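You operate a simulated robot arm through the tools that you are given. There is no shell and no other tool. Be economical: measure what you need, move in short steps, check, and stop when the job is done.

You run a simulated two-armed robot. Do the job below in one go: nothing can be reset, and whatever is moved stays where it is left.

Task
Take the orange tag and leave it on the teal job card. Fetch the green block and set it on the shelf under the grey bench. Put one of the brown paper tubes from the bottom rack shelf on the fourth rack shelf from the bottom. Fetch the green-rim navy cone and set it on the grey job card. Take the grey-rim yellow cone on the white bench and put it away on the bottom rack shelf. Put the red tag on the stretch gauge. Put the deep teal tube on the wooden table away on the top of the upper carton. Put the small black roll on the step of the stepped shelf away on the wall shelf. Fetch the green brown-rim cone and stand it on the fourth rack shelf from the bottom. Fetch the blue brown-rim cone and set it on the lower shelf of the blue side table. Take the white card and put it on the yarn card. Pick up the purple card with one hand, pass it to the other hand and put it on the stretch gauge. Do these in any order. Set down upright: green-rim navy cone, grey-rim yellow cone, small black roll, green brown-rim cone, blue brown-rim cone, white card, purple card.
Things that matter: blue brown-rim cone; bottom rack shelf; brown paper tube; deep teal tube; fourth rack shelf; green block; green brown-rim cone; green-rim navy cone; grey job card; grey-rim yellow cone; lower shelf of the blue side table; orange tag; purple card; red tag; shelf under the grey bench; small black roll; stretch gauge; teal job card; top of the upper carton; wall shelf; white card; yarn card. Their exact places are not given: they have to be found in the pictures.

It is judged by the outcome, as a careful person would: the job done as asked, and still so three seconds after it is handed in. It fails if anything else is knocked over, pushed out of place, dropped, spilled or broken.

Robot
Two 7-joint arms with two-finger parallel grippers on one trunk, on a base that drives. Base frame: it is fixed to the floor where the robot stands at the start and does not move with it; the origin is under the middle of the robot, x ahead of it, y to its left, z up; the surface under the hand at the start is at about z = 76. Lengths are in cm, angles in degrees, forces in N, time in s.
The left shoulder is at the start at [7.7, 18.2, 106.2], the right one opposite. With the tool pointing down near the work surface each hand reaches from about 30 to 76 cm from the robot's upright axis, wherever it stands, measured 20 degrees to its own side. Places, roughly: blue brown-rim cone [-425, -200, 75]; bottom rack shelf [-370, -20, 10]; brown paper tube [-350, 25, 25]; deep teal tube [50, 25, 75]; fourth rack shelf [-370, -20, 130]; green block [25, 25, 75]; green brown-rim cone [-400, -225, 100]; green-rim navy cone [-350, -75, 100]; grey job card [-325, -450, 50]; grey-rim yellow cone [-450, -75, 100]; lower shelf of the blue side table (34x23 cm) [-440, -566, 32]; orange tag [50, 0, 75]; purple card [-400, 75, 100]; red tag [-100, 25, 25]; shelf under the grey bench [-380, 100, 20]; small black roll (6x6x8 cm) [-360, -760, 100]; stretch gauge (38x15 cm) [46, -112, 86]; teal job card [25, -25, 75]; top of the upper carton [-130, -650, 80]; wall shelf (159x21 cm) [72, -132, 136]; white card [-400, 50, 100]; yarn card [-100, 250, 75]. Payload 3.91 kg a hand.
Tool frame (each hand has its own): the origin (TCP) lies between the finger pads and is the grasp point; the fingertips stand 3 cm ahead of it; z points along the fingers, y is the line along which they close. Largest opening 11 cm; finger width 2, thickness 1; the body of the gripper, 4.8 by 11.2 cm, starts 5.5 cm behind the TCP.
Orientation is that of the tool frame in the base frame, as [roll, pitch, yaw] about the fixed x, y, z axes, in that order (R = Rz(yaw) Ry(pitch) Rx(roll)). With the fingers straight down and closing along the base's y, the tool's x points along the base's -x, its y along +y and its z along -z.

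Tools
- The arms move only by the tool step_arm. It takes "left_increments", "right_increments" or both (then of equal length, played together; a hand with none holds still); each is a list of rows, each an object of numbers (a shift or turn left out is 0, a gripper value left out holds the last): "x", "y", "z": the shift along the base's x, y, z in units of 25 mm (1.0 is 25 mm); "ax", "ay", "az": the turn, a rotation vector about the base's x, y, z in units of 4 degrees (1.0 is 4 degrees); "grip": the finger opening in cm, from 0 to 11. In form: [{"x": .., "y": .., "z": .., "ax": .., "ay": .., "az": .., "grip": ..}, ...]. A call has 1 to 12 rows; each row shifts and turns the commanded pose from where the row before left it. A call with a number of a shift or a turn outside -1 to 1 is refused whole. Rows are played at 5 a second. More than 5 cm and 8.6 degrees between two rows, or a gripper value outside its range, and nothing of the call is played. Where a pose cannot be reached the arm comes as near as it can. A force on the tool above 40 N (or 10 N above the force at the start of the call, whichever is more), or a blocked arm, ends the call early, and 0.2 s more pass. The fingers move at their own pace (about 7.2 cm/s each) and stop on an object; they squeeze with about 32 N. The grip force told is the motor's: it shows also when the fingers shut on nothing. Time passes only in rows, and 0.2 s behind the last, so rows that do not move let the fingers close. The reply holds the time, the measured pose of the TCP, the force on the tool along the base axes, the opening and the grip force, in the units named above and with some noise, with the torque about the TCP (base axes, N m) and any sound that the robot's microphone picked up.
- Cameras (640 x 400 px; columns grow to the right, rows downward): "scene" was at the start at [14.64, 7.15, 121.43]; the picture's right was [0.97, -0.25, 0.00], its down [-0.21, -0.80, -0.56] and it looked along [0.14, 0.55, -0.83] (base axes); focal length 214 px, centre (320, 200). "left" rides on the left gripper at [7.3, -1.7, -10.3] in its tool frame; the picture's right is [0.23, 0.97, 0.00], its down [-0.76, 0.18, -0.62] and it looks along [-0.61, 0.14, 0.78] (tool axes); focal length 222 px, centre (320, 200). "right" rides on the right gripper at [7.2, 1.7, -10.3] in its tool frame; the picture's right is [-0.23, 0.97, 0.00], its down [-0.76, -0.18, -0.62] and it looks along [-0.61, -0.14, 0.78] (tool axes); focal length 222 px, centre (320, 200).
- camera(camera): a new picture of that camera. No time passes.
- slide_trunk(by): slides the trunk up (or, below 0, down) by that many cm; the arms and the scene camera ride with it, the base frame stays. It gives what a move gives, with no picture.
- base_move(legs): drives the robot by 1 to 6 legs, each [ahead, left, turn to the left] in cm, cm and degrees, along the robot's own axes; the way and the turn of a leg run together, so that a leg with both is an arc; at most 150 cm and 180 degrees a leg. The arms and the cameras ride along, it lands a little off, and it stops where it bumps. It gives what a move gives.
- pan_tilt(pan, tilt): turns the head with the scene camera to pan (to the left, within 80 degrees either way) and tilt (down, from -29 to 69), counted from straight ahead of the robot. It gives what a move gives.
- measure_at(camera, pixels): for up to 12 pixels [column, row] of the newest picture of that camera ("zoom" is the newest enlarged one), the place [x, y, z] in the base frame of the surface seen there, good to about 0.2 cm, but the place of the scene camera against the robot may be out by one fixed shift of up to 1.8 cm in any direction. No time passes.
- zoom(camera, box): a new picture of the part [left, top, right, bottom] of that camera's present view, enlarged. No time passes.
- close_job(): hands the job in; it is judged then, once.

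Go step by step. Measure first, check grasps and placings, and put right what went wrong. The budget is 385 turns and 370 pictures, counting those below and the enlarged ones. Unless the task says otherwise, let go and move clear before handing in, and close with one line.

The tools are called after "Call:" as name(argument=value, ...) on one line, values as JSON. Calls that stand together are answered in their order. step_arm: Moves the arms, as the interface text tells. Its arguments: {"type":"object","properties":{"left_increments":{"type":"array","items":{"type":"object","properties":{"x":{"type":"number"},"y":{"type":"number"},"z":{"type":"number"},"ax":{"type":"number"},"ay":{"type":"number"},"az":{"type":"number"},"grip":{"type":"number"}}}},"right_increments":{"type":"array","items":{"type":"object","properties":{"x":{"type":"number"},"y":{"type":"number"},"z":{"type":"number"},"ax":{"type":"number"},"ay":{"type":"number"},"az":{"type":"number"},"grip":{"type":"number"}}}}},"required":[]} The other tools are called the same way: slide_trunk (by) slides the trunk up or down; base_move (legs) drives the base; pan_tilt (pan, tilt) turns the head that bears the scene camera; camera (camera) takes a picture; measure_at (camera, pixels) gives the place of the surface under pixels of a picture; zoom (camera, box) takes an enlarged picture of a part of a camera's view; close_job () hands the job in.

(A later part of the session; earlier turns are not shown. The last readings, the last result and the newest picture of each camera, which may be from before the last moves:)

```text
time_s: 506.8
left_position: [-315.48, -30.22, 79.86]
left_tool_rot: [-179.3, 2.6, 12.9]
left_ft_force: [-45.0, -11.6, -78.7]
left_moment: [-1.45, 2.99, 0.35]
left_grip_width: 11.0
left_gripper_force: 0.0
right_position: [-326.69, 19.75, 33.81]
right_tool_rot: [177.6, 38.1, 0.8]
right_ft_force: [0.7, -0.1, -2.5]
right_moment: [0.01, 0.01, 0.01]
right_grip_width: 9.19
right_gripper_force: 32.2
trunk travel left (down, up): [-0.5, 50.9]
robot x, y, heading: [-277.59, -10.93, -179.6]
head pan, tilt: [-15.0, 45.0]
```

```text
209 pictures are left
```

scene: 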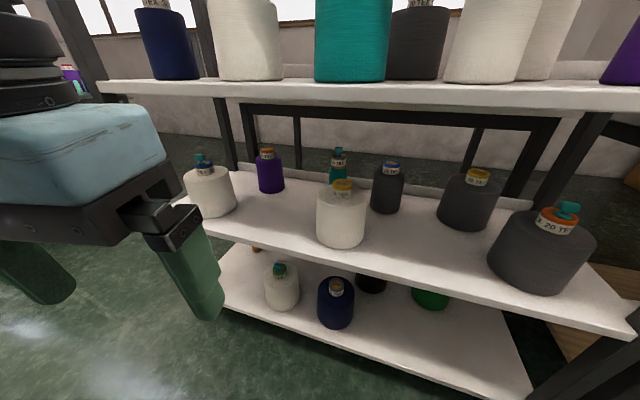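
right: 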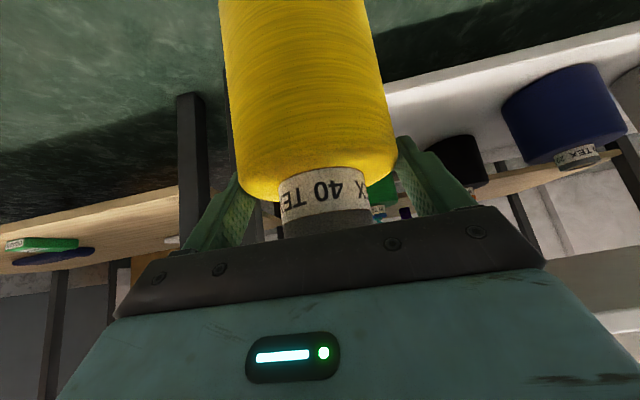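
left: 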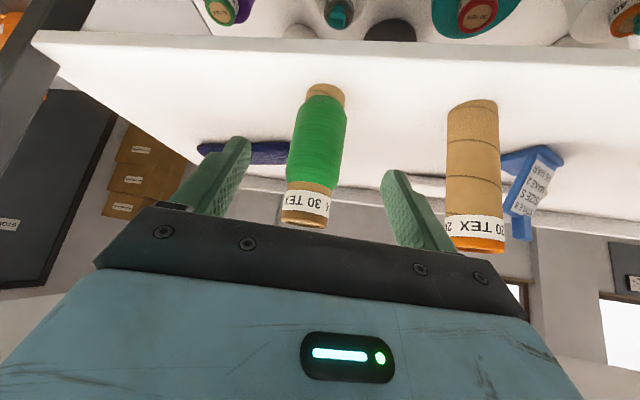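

The head is pressing on the left hand (−79 N). Move the left hand outward and down away from the head.

Call:
step_arm(left_increments=[{"y": -1, "x": -0.3}, {"y": -1, "x": -0.3}, {"y": -1, "x": -0.2, "z": -0.5}, {"y": -1, "z": -0.5}, {"y": -0.5, "z": -1}, {"z": -1}])

Call:
camera(camera="scene")

```text
time_s: 508.2
left_position: [-317.43, -41.07, 72.95]
left_tool_rot: [-178.6, 2.5, 12.7]
left_ft_force: [0.0, 0.1, 0.4]
left_moment: [0.02, 0.0, 0.0]
left_grip_width: 11.01
left_gripper_force: 0.1
right_position: [-326.82, 19.85, 33.74]
right_tool_rot: [177.6, 38.1, 0.9]
right_ft_force: [-0.4, -0.1, -3.0]
right_moment: [-0.01, -0.01, 0.01]
right_grip_width: 9.23
right_gripper_force: 32.2
trunk travel left (down, up): [-0.5, 50.9]
robot x, y, heading: [-277.37, -11.09, -179.7]
head pan, tilt: [-15.0, 45.0]
```

```text
208 pictures are left
```

scene: 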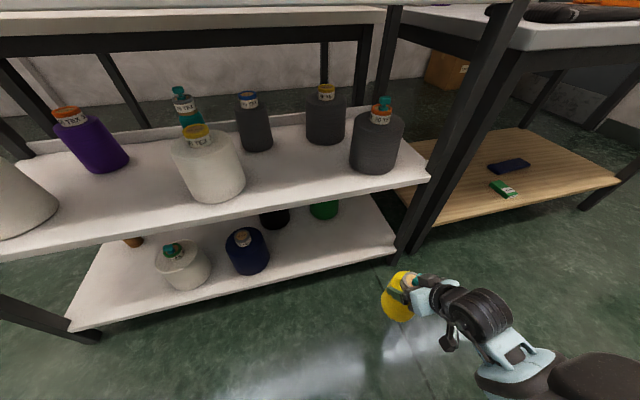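

Now the view is free. Measure the free spot on the bottom shelf right of the navy cone.

Call:
measure_at(camera="scene", pixels=[[330, 245], [380, 250], [268, 260], [248, 272], [322, 215], [338, 212], [405, 235], [300, 260], [275, 215], [400, 300]])

```text
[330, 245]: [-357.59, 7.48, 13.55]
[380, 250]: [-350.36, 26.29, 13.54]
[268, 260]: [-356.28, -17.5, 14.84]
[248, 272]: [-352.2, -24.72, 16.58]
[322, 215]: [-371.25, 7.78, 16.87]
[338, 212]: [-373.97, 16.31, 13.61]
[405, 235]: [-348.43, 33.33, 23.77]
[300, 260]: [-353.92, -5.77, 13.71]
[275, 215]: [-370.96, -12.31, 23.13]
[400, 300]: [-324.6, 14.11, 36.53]
```

Free spot about (−357,9). Align and advance.

Call:
base_move(legs=[[11, 10, 0]])

Call:
step_arm(right_increments=[{"x": -1}, {"x": -1}, {"x": -1}, {"x": -1}, {"x": -1}, {"x": -1}])

Call:
camera(camera="right")

Call:
camera(camera="scene")

```text
time_s: 509.7
left_position: [-328.36, -51.09, 73.09]
left_tool_rot: [-178.6, 2.6, 12.6]
left_ft_force: [0.0, 0.8, -0.2]
left_moment: [-0.01, -0.01, 0.01]
left_grip_width: 11.0
left_gripper_force: 0.1
right_position: [-337.7, 9.6, 33.85]
right_tool_rot: [177.5, 38.1, 0.8]
right_ft_force: [0.3, -0.4, -3.0]
right_moment: [0.02, -0.04, -0.01]
right_grip_width: 9.22
right_gripper_force: 32.6
trunk travel left (down, up): [-0.5, 50.9]
robot x, y, heading: [-288.99, -21.13, -179.7]
head pan, tilt: [-15.0, 45.0]
```

```text
time_s: 511.1
left_position: [-328.4, -51.08, 73.03]
left_tool_rot: [-178.6, 2.5, 12.6]
left_ft_force: [-0.5, 0.0, 0.7]
left_moment: [0.03, 0.01, -0.03]
left_grip_width: 10.98
left_gripper_force: 0.0
right_position: [-352.8, 9.69, 33.83]
right_tool_rot: [177.5, 38.1, 0.8]
right_ft_force: [0.1, -0.6, -3.1]
right_moment: [0.02, -0.01, 0.01]
right_grip_width: 9.21
right_gripper_force: 31.9
trunk travel left (down, up): [-0.5, 50.9]
robot x, y, heading: [-288.69, -21.64, -179.8]
head pan, tilt: [-15.0, 45.0]
```

```text
207 pictures are left
```

right: 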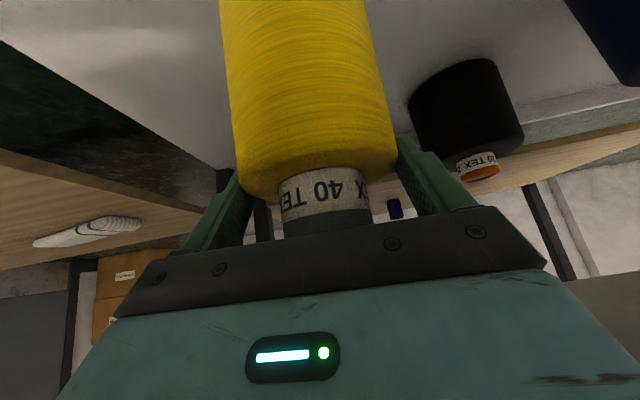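

```text
206 pictures are left
```

scene: 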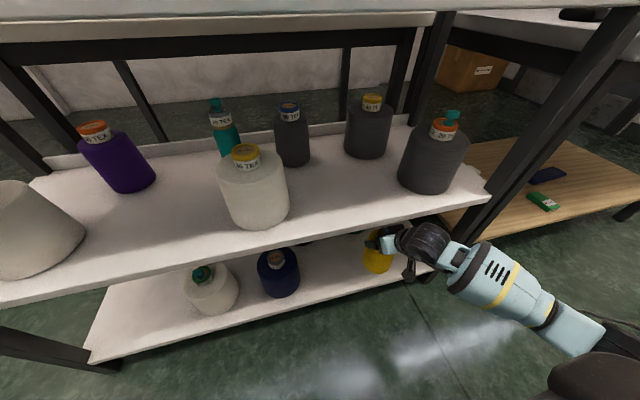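

Call:
step_arm(right_increments=[{"x": -0.9}, {"x": -0.9}, {"z": -0.8}, {"z": -0.7}, {"z": -0.4}, {"z": -0.2}, {"z": -0.15}, {"z": -0.12}, {}])

Call:
camera(camera="right")

```text
time_s: 513.1
left_position: [-328.55, -51.09, 73.02]
left_tool_rot: [-178.6, 2.6, 12.6]
left_ft_force: [-0.5, 0.3, -0.7]
left_moment: [0.0, 0.01, 0.01]
left_grip_width: 11.0
left_gripper_force: 0.1
right_position: [-357.21, 9.68, 27.89]
right_tool_rot: [177.5, 38.0, 0.8]
right_ft_force: [0.1, -0.2, -3.5]
right_moment: [0.01, -0.02, -0.07]
right_grip_width: 9.2
right_gripper_force: 32.3
trunk travel left (down, up): [-0.5, 50.9]
robot x, y, heading: [-288.7, -21.46, -179.4]
head pan, tilt: [-15.0, 45.0]
```

```text
205 pictures are left
```

right: 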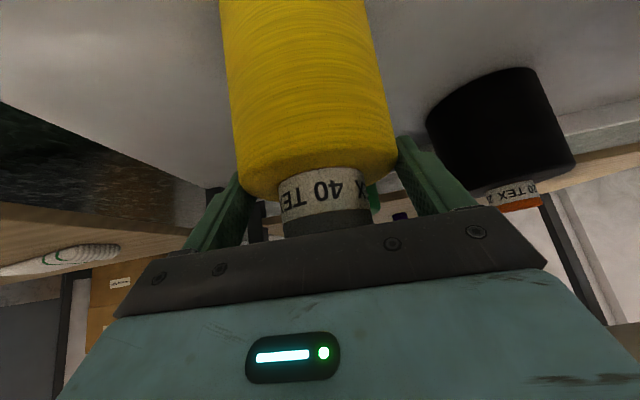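

Call:
step_arm(right_increments=[{"z": -0.12}, {"z": -0.12}, {"z": -0.12}, {"z": -0.12}, {}])

```text
time_s: 514.1
left_position: [-328.41, -51.1, 72.88]
left_tool_rot: [-178.6, 2.7, 12.4]
left_ft_force: [0.0, 0.1, -0.6]
left_moment: [0.0, 0.0, -0.01]
left_grip_width: 10.99
left_gripper_force: 0.1
right_position: [-357.61, 9.56, 27.29]
right_tool_rot: [177.1, 39.1, 0.7]
right_ft_force: [2.0, -0.6, 8.9]
right_moment: [0.25, 0.27, -0.01]
right_grip_width: 9.25
right_gripper_force: 31.7
trunk travel left (down, up): [-0.5, 50.9]
robot x, y, heading: [-288.49, -21.6, -179.6]
head pan, tilt: [-15.0, 45.0]
stopped in row 5 (right hand): the force on the tool passed its limit at 42 N (the readings are from after the stop); the commanded pose is now the measured one
```

In contact and level. Release and withdraw along the fingers.

Call:
step_arm(right_increments=[{"z": 0.05}, {"grip": 11}, {"grip": 11}, {}, {"x": 0.62, "z": 0.6}, {"x": 0.8, "z": 0.6}, {"x": 0.9, "z": 0.3}, {"x": 1}, {"x": 1}, {"x": 1}])

Call:
camera(camera="right")

Call:
camera(camera="scene")

```text
time_s: 516.4
left_position: [-328.43, -51.2, 72.99]
left_tool_rot: [-178.6, 2.6, 12.6]
left_ft_force: [-0.6, -0.7, -0.2]
left_moment: [-0.02, -0.01, 0.01]
left_grip_width: 10.99
left_gripper_force: 0.1
right_position: [-344.25, 9.5, 31.26]
right_tool_rot: [177.4, 38.8, 0.8]
right_ft_force: [0.6, 0.4, -0.3]
right_moment: [0.01, 0.04, -0.02]
right_grip_width: 10.99
right_gripper_force: 0.0
trunk travel left (down, up): [-0.5, 50.9]
robot x, y, heading: [-288.63, -21.38, -179.9]
head pan, tilt: [-15.0, 45.0]
```

```text
204 pictures are left
```

right: 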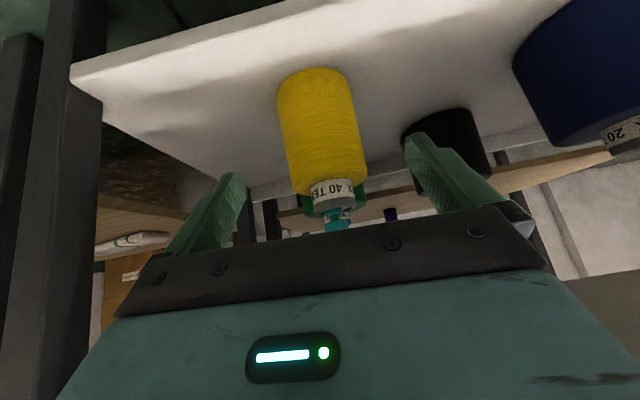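

```text
203 pictures are left
```

scene: 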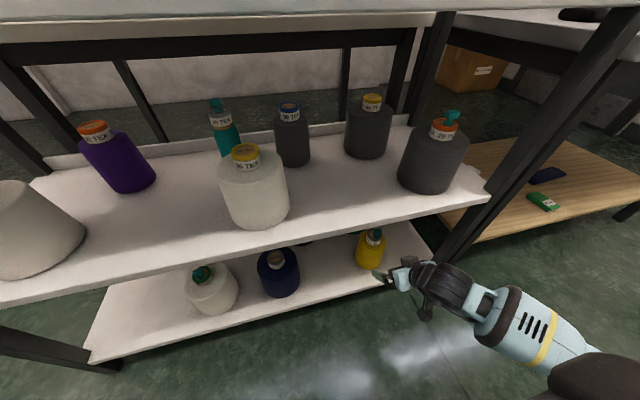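

Yellow cone stands on the bottom shelf. Back off, raise the trunk, and look at the green-rim navy cone on shelf 3.

Call:
base_move(legs=[[-25, 0, 0]])

Call:
slide_trunk(by=38)

Call:
step_arm(right_increments=[{"z": 1, "ay": -0.8, "y": 0.3}, {"z": 1, "ay": -0.8, "y": 0.3}, {"z": 1, "ay": -0.8, "y": 0.3}, {"z": 1, "ay": -0.8, "y": 0.3}, {"z": 1, "ay": -0.8}, {"z": 1, "ay": -0.8}, {"z": 1, "ay": -0.8}, {"z": 1, "ay": -0.8}, {"z": 1, "ay": -0.8}, {"z": 1, "ay": -0.8}, {"z": 1, "ay": -0.8}, {"z": 1, "ay": -0.8}])

Call:
pan_tilt(pan=15, tilt=35)

Call:
camera(camera="scene")

```text
time_s: 518.2
left_position: [-303.16, -51.01, 72.94]
left_tool_rot: [-178.6, 2.6, 12.6]
left_ft_force: [0.1, -0.4, 0.4]
left_moment: [0.0, 0.0, 0.01]
left_grip_width: 10.99
left_gripper_force: 0.1
right_position: [-319.14, 9.66, 31.24]
right_tool_rot: [177.2, 38.7, 0.8]
right_ft_force: [0.6, -0.3, -0.5]
right_moment: [-0.02, -0.02, -0.02]
right_grip_width: 11.0
right_gripper_force: 0.1
trunk travel left (down, up): [-0.5, 50.9]
robot x, y, heading: [-263.48, -21.33, -179.5]
head pan, tilt: [-15.0, 45.0]
```

```text
time_s: 521.9
left_position: [-303.23, -51.0, 111.0]
left_tool_rot: [-178.6, 2.5, 12.6]
left_ft_force: [-0.3, -0.5, 0.4]
left_moment: [0.01, 0.02, 0.0]
left_grip_width: 10.98
left_gripper_force: 0.1
right_position: [-319.02, 9.57, 69.07]
right_tool_rot: [177.2, 38.8, 0.8]
right_ft_force: [0.3, 0.7, -0.8]
right_moment: [-0.01, 0.0, 0.0]
right_grip_width: 10.99
right_gripper_force: 0.0
trunk travel left (down, up): [-38.5, 12.9]
robot x, y, heading: [-263.51, -21.08, -179.6]
head pan, tilt: [-15.0, 45.0]
```

```text
time_s: 524.5
left_position: [-303.23, -50.95, 110.85]
left_tool_rot: [-178.6, 2.6, 12.6]
left_ft_force: [-0.2, -0.4, 0.7]
left_moment: [0.0, 0.01, 0.0]
left_grip_width: 10.97
left_gripper_force: 0.1
right_position: [-319.2, 12.72, 99.24]
right_tool_rot: [176.7, 0.3, 0.6]
right_ft_force: [-0.4, 0.0, 0.3]
right_moment: [0.02, 0.0, -0.01]
right_grip_width: 10.97
right_gripper_force: 0.0
trunk travel left (down, up): [-38.5, 12.9]
robot x, y, heading: [-263.31, -21.47, -179.7]
head pan, tilt: [-15.0, 45.0]
```

```text
time_s: 525.4
left_position: [-303.06, -51.03, 110.96]
left_tool_rot: [-178.5, 2.6, 12.5]
left_ft_force: [-0.1, -0.7, 0.2]
left_moment: [-0.02, -0.03, 0.0]
left_grip_width: 10.98
left_gripper_force: 0.0
right_position: [-318.93, 12.67, 99.23]
right_tool_rot: [176.7, 0.3, 0.6]
right_ft_force: [0.4, -0.4, 0.2]
right_moment: [-0.03, 0.0, 0.0]
right_grip_width: 11.02
right_gripper_force: 0.1
trunk travel left (down, up): [-38.5, 12.9]
robot x, y, heading: [-263.62, -21.34, -179.9]
head pan, tilt: [15.0, 35.0]
```

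```text
202 pictures are left
```

scene: 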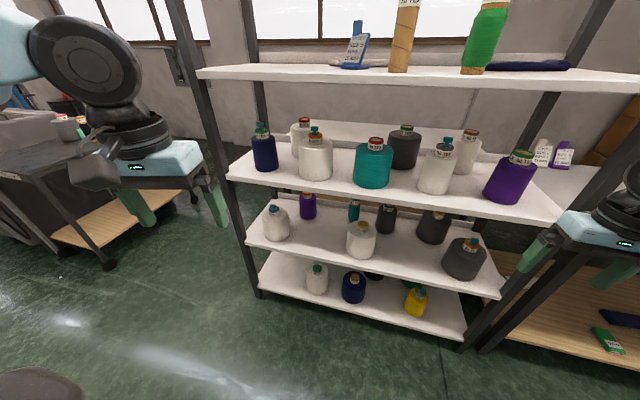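

Call:
zoom(camera="scene", box=[200, 90, 360, 210])

Call:
measure_at(camera="scene", pixels=[[262, 130], [265, 158], [253, 155], [276, 155], [266, 170], [262, 139], [303, 160], [316, 148], [302, 125], [240, 168], [228, 180]])

```text
3.33 times, centred on (280, 150) of scene
```

zoom: 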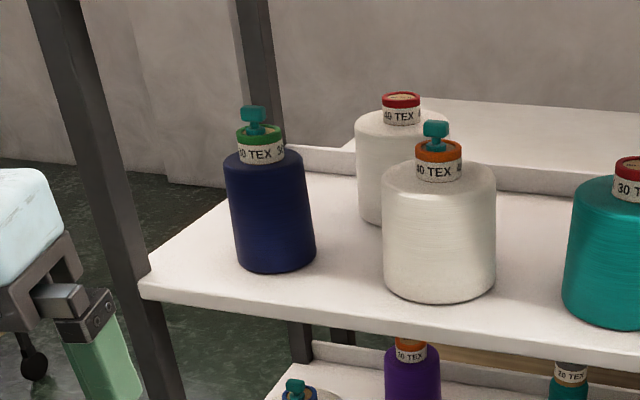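

```text
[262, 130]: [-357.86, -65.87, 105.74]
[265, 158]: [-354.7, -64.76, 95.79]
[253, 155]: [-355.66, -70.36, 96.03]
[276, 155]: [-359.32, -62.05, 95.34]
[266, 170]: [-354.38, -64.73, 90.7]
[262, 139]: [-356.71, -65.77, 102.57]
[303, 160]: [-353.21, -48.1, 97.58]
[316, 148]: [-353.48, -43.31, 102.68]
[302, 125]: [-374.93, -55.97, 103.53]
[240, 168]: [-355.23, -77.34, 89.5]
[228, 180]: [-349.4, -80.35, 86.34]
```

Navy cone ≈(−358.5,−66), bottom z≈90, plug top ≈107. I'll use the left hand at ~46° tilt; retract the right hand and set the left's orientation.

Call:
step_arm(left_increments=[{"ay": 1, "az": -0.8}, {"ay": 1, "az": -0.8}, {"ay": 1, "az": -0.8}, {"ay": 1, "az": -0.7}, {"ay": 1}, {"ay": 1}, {"ay": 1}, {"ay": 1}, {"ay": 1}, {"ay": 1}, {"ay": 0.5}, {}], right_increments=[{"x": 1}, {"x": 1}, {"x": 1}, {"x": 1}, {"x": 1}, {"x": 1}, {"x": 0.5}, {"z": 0.5}, {"z": 0.5}, {"z": 0.5}, {"z": 0.5}, {}])

Call:
base_move(legs=[[14, 15, 0]])

Call:
camera(camera="left")

```text
time_s: 528.0
left_position: [-304.5, -51.41, 111.92]
left_tool_rot: [-176.4, 44.5, 0.7]
left_ft_force: [0.4, 0.5, 0.3]
left_moment: [0.0, 0.05, -0.03]
left_grip_width: 11.02
left_gripper_force: 0.0
left hand out of reach, approached as far as the arm can: row 10, 11
right_position: [-302.81, 12.74, 104.15]
right_tool_rot: [176.7, 0.3, 0.6]
right_ft_force: [0.2, -0.4, -0.1]
right_moment: [0.01, -0.01, 0.01]
right_grip_width: 10.98
right_gripper_force: 0.0
trunk travel left (down, up): [-38.5, 12.9]
robot x, y, heading: [-263.4, -21.41, -180.0]
head pan, tilt: [15.0, 35.0]
```

```text
time_s: 530.0
left_position: [-318.2, -66.54, 111.74]
left_tool_rot: [-176.4, 44.3, 0.7]
left_ft_force: [-0.3, 0.6, -0.3]
left_moment: [-0.01, 0.0, -0.03]
left_grip_width: 11.01
left_gripper_force: 0.0
right_position: [-316.82, -2.43, 104.04]
right_tool_rot: [176.7, 0.2, 0.6]
right_ft_force: [0.7, -0.6, 0.1]
right_moment: [0.02, 0.0, 0.0]
right_grip_width: 11.0
right_gripper_force: 0.0
trunk travel left (down, up): [-38.5, 12.9]
robot x, y, heading: [-277.22, -36.42, -179.6]
head pan, tilt: [15.0, 35.0]
```

```text
200 pictures are left
```

left: 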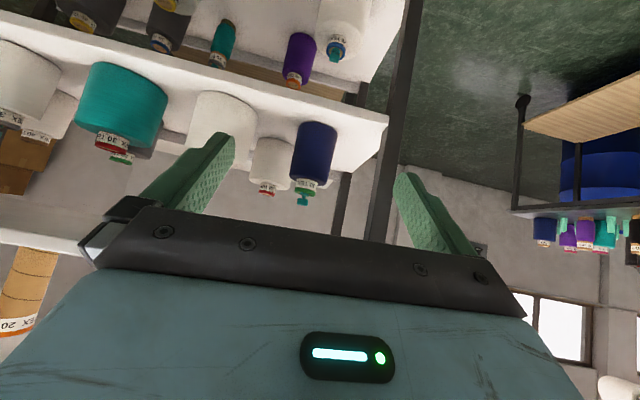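

Call:
measure_at(camera="left", pixels=[[305, 184], [316, 150], [296, 155], [334, 158], [303, 198], [318, 125], [382, 130], [395, 110], [258, 120], [380, 180]])

```text
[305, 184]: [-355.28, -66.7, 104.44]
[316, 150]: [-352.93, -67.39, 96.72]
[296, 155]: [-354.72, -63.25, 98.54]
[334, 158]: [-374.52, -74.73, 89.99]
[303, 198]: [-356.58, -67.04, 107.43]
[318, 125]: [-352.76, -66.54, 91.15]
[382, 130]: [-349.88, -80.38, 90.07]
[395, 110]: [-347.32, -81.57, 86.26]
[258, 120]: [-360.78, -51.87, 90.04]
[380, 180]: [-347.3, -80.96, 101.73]
```

Navy ring centre ≈(−357.5,−67.1). Drive ahead 18, lower to z≈102.7 and advance.

Call:
base_move(legs=[[17, 0.6, 0]])

Call:
step_arm(left_increments=[{"z": -1}, {"z": -1}, {"z": -1}, {"z": -0.6}, {"x": -1}, {"x": -1}, {"x": -1}, {"x": -1}])

Call:
camera(camera="left")

```text
time_s: 531.4
left_position: [-335.13, -67.32, 111.85]
left_tool_rot: [-176.5, 44.3, 0.6]
left_ft_force: [-1.2, -1.2, -0.1]
left_moment: [-0.04, -0.02, 0.0]
left_grip_width: 11.01
left_gripper_force: 0.0
right_position: [-333.62, -3.13, 104.1]
right_tool_rot: [176.7, 0.4, 0.6]
right_ft_force: [0.5, 0.6, -0.3]
right_moment: [0.0, 0.0, -0.01]
right_grip_width: 11.03
right_gripper_force: 0.0
trunk travel left (down, up): [-38.5, 12.9]
robot x, y, heading: [-294.33, -36.86, -179.6]
head pan, tilt: [15.0, 35.0]
```

```text
time_s: 533.2
left_position: [-348.16, -68.05, 103.8]
left_tool_rot: [-176.2, 44.4, 0.8]
left_ft_force: [-0.4, -0.2, 0.1]
left_moment: [0.0, -0.01, 0.01]
left_grip_width: 11.0
left_gripper_force: 0.1
left hand out of reach, approached as far as the arm can: row 1, 2, 3, 4
right_position: [-333.57, -3.04, 104.0]
right_tool_rot: [176.6, 0.3, 0.8]
right_ft_force: [0.1, 0.7, 0.8]
right_moment: [-0.02, 0.0, 0.02]
right_grip_width: 11.01
right_gripper_force: 0.0
trunk travel left (down, up): [-38.5, 12.9]
robot x, y, heading: [-294.46, -36.88, -179.4]
head pan, tilt: [15.0, 35.0]
```

```text
199 pictures are left
```

left: 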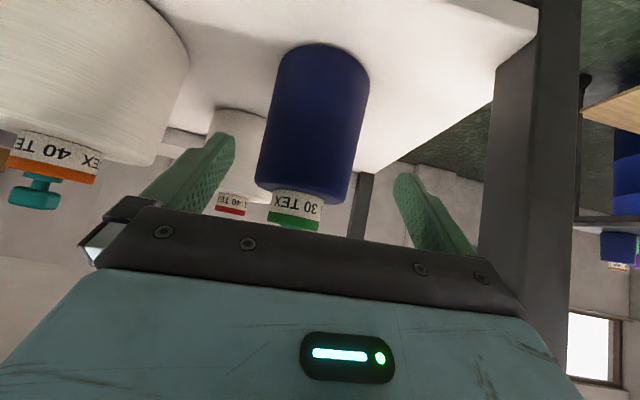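

Call:
step_arm(left_increments=[{"x": -1, "y": 0.2, "z": -0.1}, {"x": -1, "y": 0.15, "z": -0.1}, {"x": -1, "z": -0.1}, {"x": -0.7}])

Call:
camera(camera="left")

```text
time_s: 534.2
left_position: [-357.42, -67.23, 103.18]
left_tool_rot: [-176.4, 44.4, 0.6]
left_ft_force: [0.3, 0.0, 0.6]
left_moment: [-0.01, 0.0, -0.01]
left_grip_width: 10.99
left_gripper_force: 0.0
right_position: [-333.54, -3.13, 104.07]
right_tool_rot: [176.7, 0.3, 0.7]
right_ft_force: [-0.7, -0.9, 0.2]
right_moment: [0.03, 0.01, -0.01]
right_grip_width: 10.99
right_gripper_force: 0.0
trunk travel left (down, up): [-38.5, 12.9]
robot x, y, heading: [-293.92, -37.14, -179.4]
head pan, tilt: [15.0, 35.0]
```

```text
198 pictures are left
```

left: 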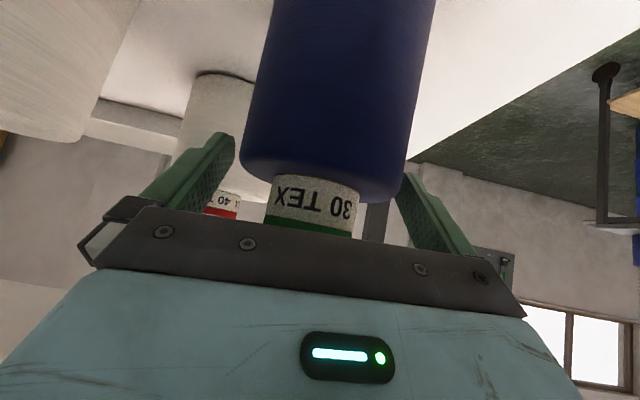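

Call:
step_arm(left_increments=[{"z": -0.25}, {"grip": 6}, {"grip": 6}, {}, {}, {"z": 0.4}, {"z": 0.4}, {}])

Call:
camera(camera="left")

```text
time_s: 536.0
left_position: [-357.26, -67.37, 104.54]
left_tool_rot: [-176.3, 44.3, 0.6]
left_ft_force: [0.6, -0.8, -2.8]
left_moment: [-0.01, -0.03, 0.02]
left_grip_width: 9.34
left_gripper_force: 31.6
right_position: [-333.56, -3.22, 103.98]
right_tool_rot: [176.6, 0.3, 0.7]
right_ft_force: [0.6, 0.4, -0.2]
right_moment: [0.03, -0.02, 0.01]
right_grip_width: 11.02
right_gripper_force: 0.0
trunk travel left (down, up): [-38.5, 12.9]
robot x, y, heading: [-293.81, -37.11, -179.5]
head pan, tilt: [15.0, 35.0]
```

```text
197 pictures are left
```

left: 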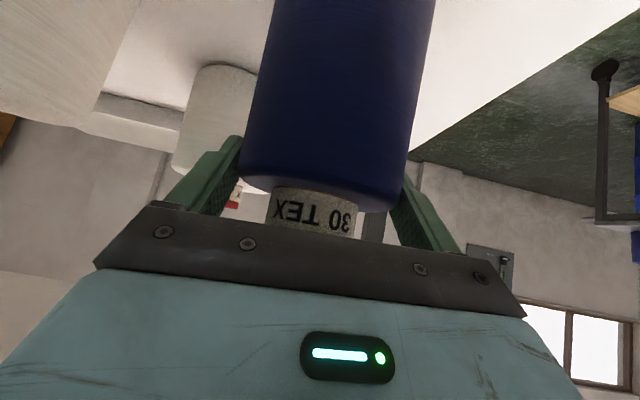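

Navy cone held (bottom ~12.5 below TCP). Back out, raise it, and go to the trolley for the blue cone with the right hand.

Call:
base_move(legs=[[-30, 0, 0], [0, 103, 0]])

Call:
step_arm(left_increments=[{"z": 1, "x": 0.5}, {"z": 1, "x": 0.5}, {"z": 1, "x": 0.5}, {"z": 1, "x": 0.5}, {"z": 1, "x": 0.5}, {"z": 1, "x": 0.5}, {"z": 0.5}], right_increments=[{"z": 1, "x": -0.4}, {"z": 1, "x": -0.4}, {"z": 1, "x": -0.4}, {"z": 1, "x": -0.4}, {"z": 0.5}, {}, {}])

Call:
base_move(legs=[[134, 0, 0], [0, 0, 90]])

Call:
pan_tilt(pan=0, tilt=50)

Call:
camera(camera="scene")

```text
time_s: 547.0
left_position: [-326.82, -169.1, 104.52]
left_tool_rot: [-176.4, 44.4, 0.6]
left_ft_force: [0.4, 0.1, -2.7]
left_moment: [-0.02, -0.02, -0.02]
left_grip_width: 9.32
left_gripper_force: 32.0
right_position: [-303.15, -105.0, 103.95]
right_tool_rot: [176.8, 0.3, 0.7]
right_ft_force: [-0.7, -0.9, -0.4]
right_moment: [0.0, -0.01, 0.0]
right_grip_width: 11.0
right_gripper_force: 0.0
trunk travel left (down, up): [-38.5, 12.9]
robot x, y, heading: [-263.67, -139.22, -179.7]
head pan, tilt: [15.0, 35.0]
```

```text
time_s: 548.5
left_position: [-319.25, -169.2, 120.82]
left_tool_rot: [-176.5, 44.4, 0.6]
left_ft_force: [-0.2, 0.4, -2.0]
left_moment: [-0.06, -0.01, -0.03]
left_grip_width: 9.34
left_gripper_force: 31.6
right_position: [-307.13, -105.01, 115.38]
right_tool_rot: [176.7, 0.3, 0.6]
right_ft_force: [0.4, -0.4, -0.3]
right_moment: [0.02, 0.03, 0.01]
right_grip_width: 11.0
right_gripper_force: 0.2
trunk travel left (down, up): [-38.5, 12.9]
robot x, y, heading: [-263.5, -138.85, -179.5]
head pan, tilt: [15.0, 35.0]
```

```text
time_s: 552.1
left_position: [-376.88, -171.74, 120.66]
left_tool_rot: [-175.0, 44.7, 1.2]
left_ft_force: [-0.5, -0.2, -2.7]
left_moment: [0.0, 0.01, 0.01]
left_grip_width: 9.3
left_gripper_force: 32.3
right_position: [-364.32, -107.08, 115.78]
right_tool_rot: [177.5, 0.0, -0.7]
right_ft_force: [0.4, 0.0, 0.1]
right_moment: [0.03, 0.01, -0.04]
right_grip_width: 10.99
right_gripper_force: 0.1
trunk travel left (down, up): [-38.5, 12.9]
robot x, y, heading: [-321.83, -139.8, 179.9]
head pan, tilt: [15.0, 35.0]
stopped in leg 1: the robot was blocked; the commanded pose is now the measured one
```

```text
time_s: 552.8
left_position: [-377.05, -171.8, 120.57]
left_tool_rot: [-174.9, 44.8, 1.3]
left_ft_force: [0.5, -0.4, -3.8]
left_moment: [0.01, -0.01, -0.02]
left_grip_width: 9.3
left_gripper_force: 31.9
right_position: [-364.36, -107.03, 115.65]
right_tool_rot: [177.5, -0.3, -0.9]
right_ft_force: [-0.2, -0.1, 0.2]
right_moment: [0.01, 0.0, 0.0]
right_grip_width: 10.99
right_gripper_force: 0.0
trunk travel left (down, up): [-38.5, 12.9]
robot x, y, heading: [-322.0, -139.88, 179.8]
head pan, tilt: [0.0, 50.0]
```

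```text
196 pictures are left
```

scene: 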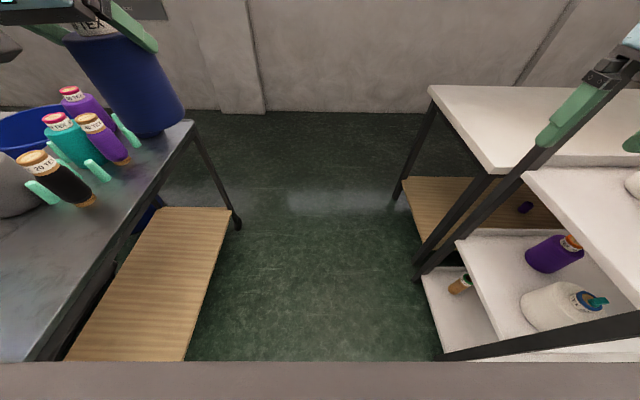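

Blocked at x≈−322, probably the right elbow against the rack end. Back off, look at the rack.

Call:
base_move(legs=[[-12, 0, 0]])

Call:
pan_tilt(pan=-55, tilt=25)

Call:
camera(camera="scene")

```text
time_s: 554.1
left_position: [-365.93, -169.69, 120.64]
left_tool_rot: [-176.3, 44.3, 0.1]
left_ft_force: [-0.6, -0.5, -2.6]
left_moment: [0.0, 0.03, -0.01]
left_grip_width: 9.32
left_gripper_force: 32.2
right_position: [-353.28, -104.88, 114.72]
right_tool_rot: [176.6, -0.7, -1.0]
right_ft_force: [-0.3, 0.0, -0.8]
right_moment: [0.02, 0.06, 0.01]
right_grip_width: 10.98
right_gripper_force: 0.0
trunk travel left (down, up): [-38.5, 12.9]
robot x, y, heading: [-309.93, -140.13, 179.8]
head pan, tilt: [0.0, 50.0]
```

```text
time_s: 555.3
left_position: [-365.91, -169.59, 120.77]
left_tool_rot: [-176.4, 44.3, 0.2]
left_ft_force: [0.5, 0.1, -3.8]
left_moment: [-0.02, -0.01, 0.0]
left_grip_width: 9.32
left_gripper_force: 32.4
right_position: [-353.16, -104.69, 114.66]
right_tool_rot: [176.4, -0.8, -1.1]
right_ft_force: [0.1, -0.2, 0.2]
right_moment: [0.01, 0.03, -0.02]
right_grip_width: 10.98
right_gripper_force: 0.1
trunk travel left (down, up): [-38.5, 12.9]
robot x, y, heading: [-310.56, -139.81, 179.8]
head pan, tilt: [-55.0, 25.0]
```

```text
195 pictures are left
```

scene: 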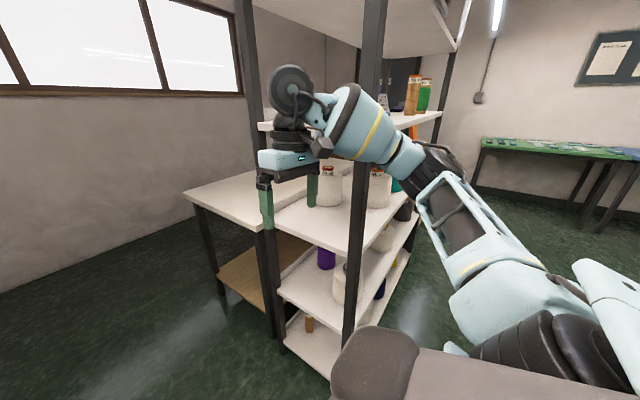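

Elbow near the rack's corner, nothing displaced. Bring the right hand inward/forward to tuck the elbow, shift south a bit, and pass.

Call:
step_arm(right_increments=[{"y": -1, "x": -0.3}, {"y": -1, "x": -0.3}, {"y": -1, "x": -0.3}, {"y": -1, "x": -0.3}, {"y": -1, "x": -0.3}, {"y": -1, "x": -0.3}, {"x": -0.5}])

Call:
camera(camera="scene")

```text
time_s: 556.9
left_position: [-366.1, -169.49, 120.76]
left_tool_rot: [-176.5, 44.3, 0.2]
left_ft_force: [-0.1, -0.8, -3.3]
left_moment: [0.0, 0.0, 0.01]
left_grip_width: 9.32
left_gripper_force: 32.3
right_position: [-358.95, -119.66, 114.5]
right_tool_rot: [176.4, -0.9, -1.0]
right_ft_force: [-0.5, -0.2, 0.3]
right_moment: [0.0, 0.04, -0.01]
right_grip_width: 11.03
right_gripper_force: 0.0
trunk travel left (down, up): [-38.5, 12.9]
robot x, y, heading: [-310.11, -139.72, 179.4]
head pan, tilt: [-55.0, 25.0]
```

```text
194 pictures are left
```

scene: 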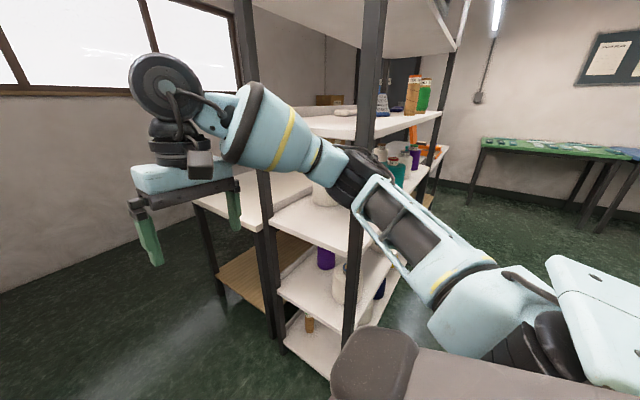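

Call:
measure_at(camera="scene", pixels=[[355, 180], [372, 100], [340, 165], [380, 200], [365, 250], [250, 60]])

Call:
base_move(legs=[[0, 9, 0], [84, 0, 0.4]])

```text
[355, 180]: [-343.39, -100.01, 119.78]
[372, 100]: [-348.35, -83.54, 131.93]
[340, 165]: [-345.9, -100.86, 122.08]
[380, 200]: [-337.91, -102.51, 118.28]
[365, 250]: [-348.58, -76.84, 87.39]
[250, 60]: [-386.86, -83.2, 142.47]
```

```text
time_s: 562.5
left_position: [-450.55, -179.26, 120.73]
left_tool_rot: [-176.4, 44.3, 0.7]
left_ft_force: [0.1, 0.0, -2.7]
left_moment: [-0.01, -0.03, 0.02]
left_grip_width: 9.28
left_gripper_force: 32.0
right_position: [-443.98, -129.3, 114.66]
right_tool_rot: [176.4, -0.7, -0.4]
right_ft_force: [0.1, -0.2, 0.4]
right_moment: [0.05, 0.01, 0.03]
right_grip_width: 10.98
right_gripper_force: 0.0
trunk travel left (down, up): [-38.5, 12.9]
robot x, y, heading: [-394.91, -148.83, -179.7]
head pan, tilt: [-55.0, 25.0]
```

Passed. Turn left to face the trolley.

Call:
base_move(legs=[[0, 0, 90]])

Call:
pan_tilt(pan=-10, tilt=50)

Call:
camera(camera="scene")

Call:
camera(camera="right")

```text
time_s: 566.7
left_position: [-365.24, -204.68, 120.75]
left_tool_rot: [-176.4, 44.3, 90.4]
left_ft_force: [0.4, 0.0, -2.6]
left_moment: [0.02, -0.01, -0.02]
left_grip_width: 9.3
left_gripper_force: 32.3
right_position: [-415.02, -197.75, 114.79]
right_tool_rot: [176.4, -0.8, 89.1]
right_ft_force: [-0.2, 0.6, -0.2]
right_moment: [0.04, 0.0, -0.03]
right_grip_width: 11.01
right_gripper_force: 0.1
trunk travel left (down, up): [-38.5, 12.9]
robot x, y, heading: [-394.95, -149.12, -89.9]
head pan, tilt: [-55.0, 25.0]
```

```text
time_s: 567.8
left_position: [-365.27, -204.72, 120.71]
left_tool_rot: [-176.4, 44.3, 90.3]
left_ft_force: [-0.2, -0.6, -4.5]
left_moment: [0.02, -0.02, 0.01]
left_grip_width: 9.3
left_gripper_force: 31.9
right_position: [-414.96, -197.73, 114.65]
right_tool_rot: [176.4, -0.7, 89.1]
right_ft_force: [-1.5, -0.1, 0.3]
right_moment: [0.0, 0.01, 0.0]
right_grip_width: 11.03
right_gripper_force: 0.0
trunk travel left (down, up): [-38.5, 12.9]
robot x, y, heading: [-394.85, -149.25, -90.2]
head pan, tilt: [-10.0, 50.0]
```

```text
193 pictures are left
```

scene: 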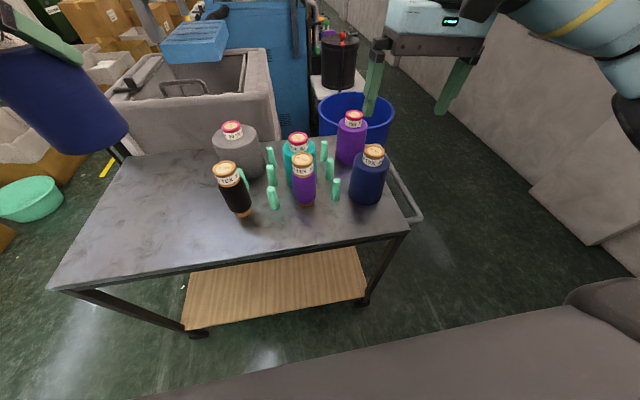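

```text
192 pictures are left
```

right: 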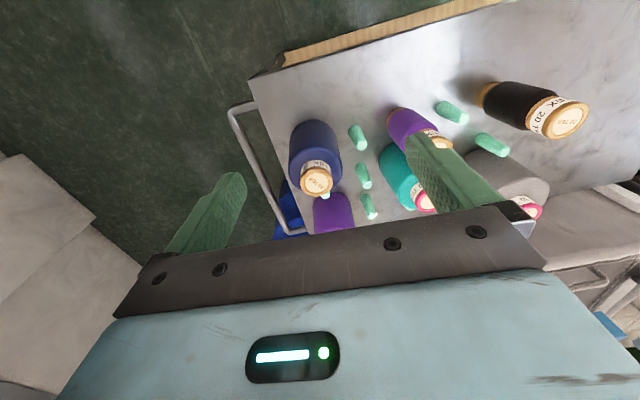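

Call:
measure_at(camera="right", pixels=[[318, 182], [304, 183], [332, 180], [316, 168], [313, 145], [292, 148], [341, 150], [356, 127], [362, 170], [325, 196]])

```text
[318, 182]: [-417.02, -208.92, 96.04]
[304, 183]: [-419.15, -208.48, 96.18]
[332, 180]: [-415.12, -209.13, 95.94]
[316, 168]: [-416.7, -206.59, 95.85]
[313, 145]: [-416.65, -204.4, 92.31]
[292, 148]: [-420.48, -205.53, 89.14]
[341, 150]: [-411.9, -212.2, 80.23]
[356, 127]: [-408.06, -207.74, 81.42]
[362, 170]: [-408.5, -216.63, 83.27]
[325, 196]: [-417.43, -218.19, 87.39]
```

Blue centre ≈(−417.1,−208.9), top 96. Tilt the right hand 40° toward it.

Call:
step_arm(right_increments=[{"ax": -0.85, "y": 0.4}, {"ax": -0.85, "y": 0.4}, {"ax": -0.85, "y": 0.3}, {"ax": -0.85}, {"ax": -0.85}, {"ax": -0.85}, {"ax": -0.85}, {"ax": -0.85}, {"ax": -0.85}, {"ax": -0.85}, {"ax": -0.85}, {"ax": -0.65}])

Call:
step_arm(right_increments=[{"z": -1, "x": -0.4}, {"z": -1, "x": -0.4}, {"z": -1}, {"z": -1}, {"z": -1}, {"z": -1}, {"z": -1}, {"z": -1}])

Call:
camera(camera="right")

```text
time_s: 570.4
left_position: [-365.11, -204.77, 120.71]
left_tool_rot: [-176.4, 44.2, 90.4]
left_ft_force: [0.7, -0.1, -3.3]
left_moment: [0.01, -0.01, 0.03]
left_grip_width: 9.32
left_gripper_force: 32.2
right_position: [-415.04, -195.03, 114.6]
right_tool_rot: [175.7, 39.3, 88.7]
right_ft_force: [-0.1, 0.2, 0.0]
right_moment: [-0.01, -0.02, 0.0]
right_grip_width: 11.01
right_gripper_force: 0.0
trunk travel left (down, up): [-38.5, 12.9]
robot x, y, heading: [-395.06, -148.87, -89.9]
head pan, tilt: [-10.0, 50.0]
```

```text
time_s: 572.2
left_position: [-365.21, -204.69, 120.59]
left_tool_rot: [-176.4, 44.2, 90.2]
left_ft_force: [-0.2, -1.0, -2.9]
left_moment: [0.01, 0.02, 0.03]
left_grip_width: 9.32
left_gripper_force: 32.2
right_position: [-417.13, -194.96, 94.45]
right_tool_rot: [175.7, 39.3, 88.9]
right_ft_force: [-0.2, -0.3, 0.0]
right_moment: [0.02, 0.0, 0.02]
right_grip_width: 11.02
right_gripper_force: 0.0
trunk travel left (down, up): [-38.5, 12.9]
robot x, y, heading: [-395.27, -148.43, -90.4]
head pan, tilt: [-10.0, 50.0]
```

```text
191 pictures are left
```

right: 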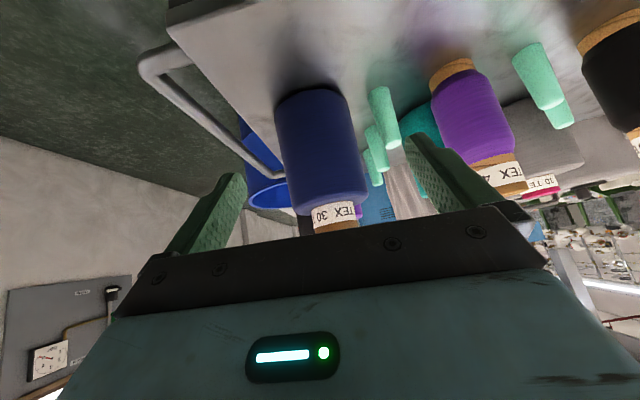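

Call:
step_arm(right_increments=[{"z": -0.7}, {"y": -1, "z": -0.3}, {"y": -1, "z": -0.2}, {"y": -1, "z": -0.2}, {"y": -1}, {"y": -1}, {"y": -0.5}])

Call:
camera(camera="right")

```text
time_s: 573.8
left_position: [-365.16, -204.72, 120.77]
left_tool_rot: [-176.4, 44.3, 90.3]
left_ft_force: [-0.1, -0.2, -3.1]
left_moment: [0.04, 0.01, -0.01]
left_grip_width: 9.28
left_gripper_force: 31.9
right_position: [-416.94, -208.73, 91.19]
right_tool_rot: [175.6, 39.3, 88.9]
right_ft_force: [-0.1, -0.3, 0.3]
right_moment: [0.0, 0.02, 0.03]
right_grip_width: 11.0
right_gripper_force: 0.0
trunk travel left (down, up): [-38.5, 12.9]
robot x, y, heading: [-395.11, -148.85, -90.3]
head pan, tilt: [-10.0, 50.0]
```

```text
190 pictures are left
```

right: 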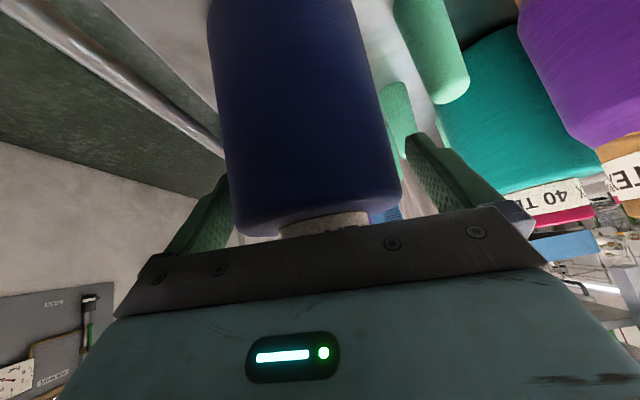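

Body well between the fingers. Close, then lift straight up with the trunk.

Call:
step_arm(right_increments=[{"grip": 6}, {"grip": 6}, {}, {}, {}])

Call:
slide_trunk(by=12)

Call:
camera(camera="right")

Call:
camera(camera="scene")

```text
time_s: 575.0
left_position: [-365.25, -204.84, 120.76]
left_tool_rot: [-176.5, 44.1, 90.3]
left_ft_force: [0.1, 0.4, -2.5]
left_moment: [0.0, -0.03, -0.04]
left_grip_width: 9.27
left_gripper_force: 31.6
right_position: [-417.23, -208.64, 91.18]
right_tool_rot: [175.6, 39.3, 88.7]
right_ft_force: [-8.8, -1.4, 1.9]
right_moment: [-0.22, 0.93, -0.01]
right_grip_width: 9.5
right_gripper_force: 31.7
trunk travel left (down, up): [-38.5, 12.9]
robot x, y, heading: [-395.04, -149.31, -90.2]
head pan, tilt: [-10.0, 50.0]
```

```text
time_s: 576.5
left_position: [-365.14, -205.04, 132.53]
left_tool_rot: [-176.4, 44.0, 90.3]
left_ft_force: [0.7, 0.2, -3.2]
left_moment: [-0.01, 0.02, 0.02]
left_grip_width: 9.31
left_gripper_force: 31.9
right_position: [-417.17, -208.86, 102.83]
right_tool_rot: [175.7, 38.9, 88.9]
right_ft_force: [-0.9, 0.4, -3.5]
right_moment: [0.01, 0.0, -0.01]
right_grip_width: 9.54
right_gripper_force: 32.5
trunk travel left (down, up): [-50.5, 0.9]
robot x, y, heading: [-394.87, -149.05, -89.9]
head pan, tilt: [-10.0, 50.0]
```

```text
189 pictures are left
```

right: 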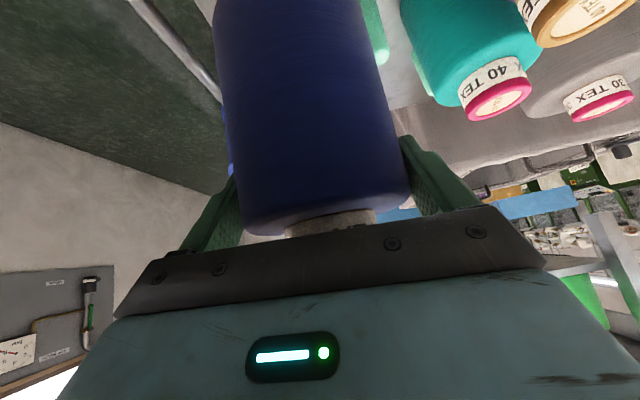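

```text
188 pictures are left
```

scene: 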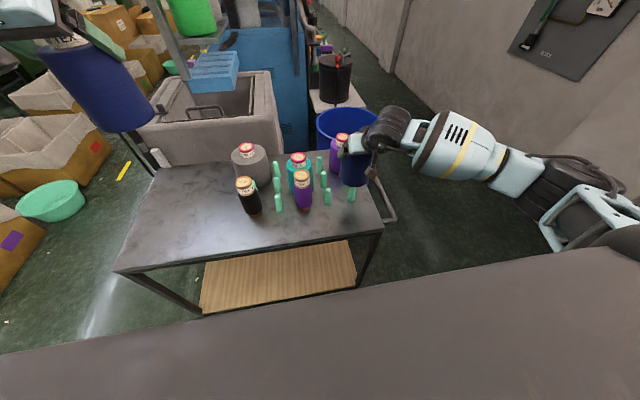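

Blue held. Retract and raise, then look south down both sides of the machine row.

Call:
step_arm(right_increments=[{"z": 1}, {"z": 1, "y": 0.5}, {"z": 1, "y": 1}, {"z": 1, "y": 1}, {"y": 1}, {"y": 1}])

Call:
base_move(legs=[[-12, 0, 0], [0, -70, 0]])

Call:
pan_tilt(pan=0, tilt=20)

Call:
camera(camera="scene")

```text
time_s: 577.9
left_position: [-365.15, -204.7, 132.75]
left_tool_rot: [-176.5, 44.3, 90.2]
left_ft_force: [-1.0, 0.3, -3.2]
left_moment: [0.03, -0.02, 0.04]
left_grip_width: 9.29
left_gripper_force: 31.6
right_position: [-417.03, -197.54, 113.29]
right_tool_rot: [175.7, 39.4, 88.8]
right_ft_force: [-0.3, 0.8, -3.5]
right_moment: [-0.01, 0.0, -0.04]
right_grip_width: 9.48
right_gripper_force: 32.0
trunk travel left (down, up): [-50.5, 0.9]
robot x, y, heading: [-395.21, -148.93, -90.1]
head pan, tilt: [-10.0, 50.0]
```

```text
time_s: 585.3
left_position: [-435.44, -193.0, 132.64]
left_tool_rot: [-176.4, 44.2, 90.5]
left_ft_force: [0.1, 0.0, -3.8]
left_moment: [-0.01, 0.03, 0.02]
left_grip_width: 9.33
left_gripper_force: 31.7
right_position: [-487.35, -186.07, 113.25]
right_tool_rot: [175.7, 39.2, 89.0]
right_ft_force: [0.9, 0.3, -3.1]
right_moment: [0.02, 0.02, 0.01]
right_grip_width: 9.46
right_gripper_force: 31.9
trunk travel left (down, up): [-50.5, 0.9]
robot x, y, heading: [-465.35, -137.57, -90.1]
head pan, tilt: [-10.0, 50.0]
```

```text
time_s: 586.3
left_position: [-435.49, -193.0, 132.79]
left_tool_rot: [-176.4, 44.3, 90.4]
left_ft_force: [-0.2, -0.1, -3.0]
left_moment: [0.01, 0.02, -0.01]
left_grip_width: 9.3
left_gripper_force: 31.8
right_position: [-487.25, -186.04, 113.37]
right_tool_rot: [175.6, 39.3, 89.0]
right_ft_force: [-0.2, 1.0, -3.1]
right_moment: [0.0, 0.03, 0.02]
right_grip_width: 9.43
right_gripper_force: 32.2
trunk travel left (down, up): [-50.5, 0.9]
robot x, y, heading: [-465.29, -137.79, -89.8]
head pan, tilt: [0.0, 20.0]
```

```text
187 pictures are left
```

scene: 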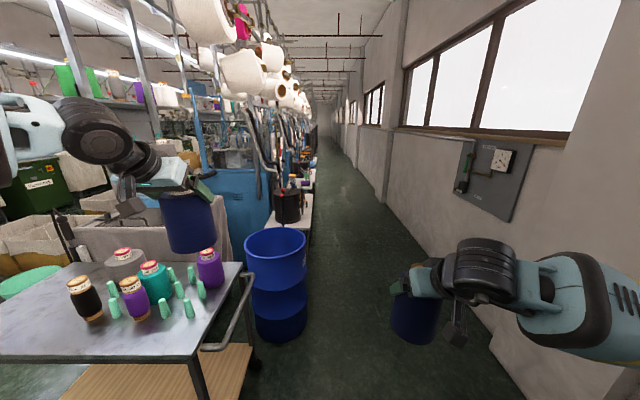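

There is a west aisle along the wall. Zoom to see what stands along it.

Call:
zoom(camera="scene", box=[240, 80, 420, 240])

Call:
measure_at(camera="zoom", pixels=[[230, 380], [255, 280], [290, 210], [285, 160], [320, 120], [265, 230], [180, 320], [300, 320], [310, 180], [420, 200]])

```text
2.50 times, centred on (330, 160) of scene
```

zoom: 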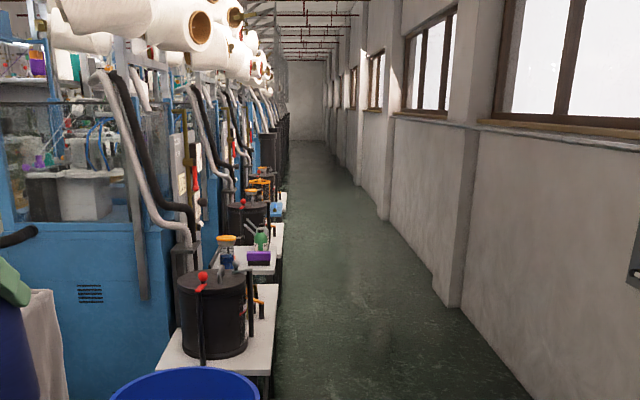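

```text
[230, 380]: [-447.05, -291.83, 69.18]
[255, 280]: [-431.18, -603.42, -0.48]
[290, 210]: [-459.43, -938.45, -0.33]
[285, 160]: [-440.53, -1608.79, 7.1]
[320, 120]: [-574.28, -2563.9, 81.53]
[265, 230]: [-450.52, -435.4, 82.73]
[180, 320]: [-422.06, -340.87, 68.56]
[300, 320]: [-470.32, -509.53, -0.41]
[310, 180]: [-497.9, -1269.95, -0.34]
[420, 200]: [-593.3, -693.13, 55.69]
```

Aisle is x −458…−593. Drive down it along x≈−522 and look for the blue side table.

Call:
base_move(legs=[[0, -57, -0.2], [140, 0, 0], [140, 0, 0]])

Call:
pan_tilt(pan=30, tilt=25)

Call:
camera(camera="scene")

```text
time_s: 605.1
left_position: [-491.05, -474.37, 132.72]
left_tool_rot: [-176.4, 44.2, 91.6]
left_ft_force: [-0.8, 0.2, -3.1]
left_moment: [0.02, 0.0, 0.03]
left_grip_width: 9.32
left_gripper_force: 31.8
right_position: [-542.97, -468.54, 113.19]
right_tool_rot: [175.6, 39.1, 90.2]
right_ft_force: [-0.6, -0.1, -3.2]
right_moment: [0.02, -0.03, 0.02]
right_grip_width: 9.33
right_gripper_force: 31.9
trunk travel left (down, up): [-50.5, 0.9]
robot x, y, heading: [-522.41, -419.27, -88.8]
head pan, tilt: [0.0, 20.0]
```

```text
time_s: 606.0
left_position: [-491.0, -474.3, 132.72]
left_tool_rot: [-176.4, 44.1, 91.6]
left_ft_force: [-0.1, 0.0, -3.4]
left_moment: [0.01, 0.02, -0.02]
left_grip_width: 9.27
left_gripper_force: 31.4
right_position: [-543.04, -468.6, 113.28]
right_tool_rot: [175.8, 39.2, 90.2]
right_ft_force: [0.1, -0.4, -3.0]
right_moment: [0.0, 0.06, -0.02]
right_grip_width: 9.34
right_gripper_force: 32.2
trunk travel left (down, up): [-50.5, 0.9]
robot x, y, heading: [-522.15, -419.18, -88.6]
head pan, tilt: [30.0, 25.0]
```

```text
185 pictures are left
```

scene: 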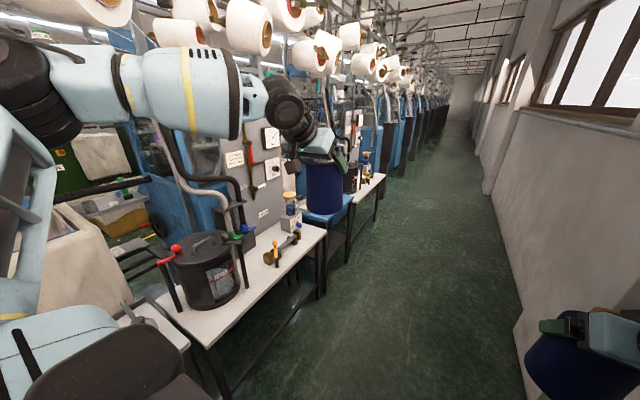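

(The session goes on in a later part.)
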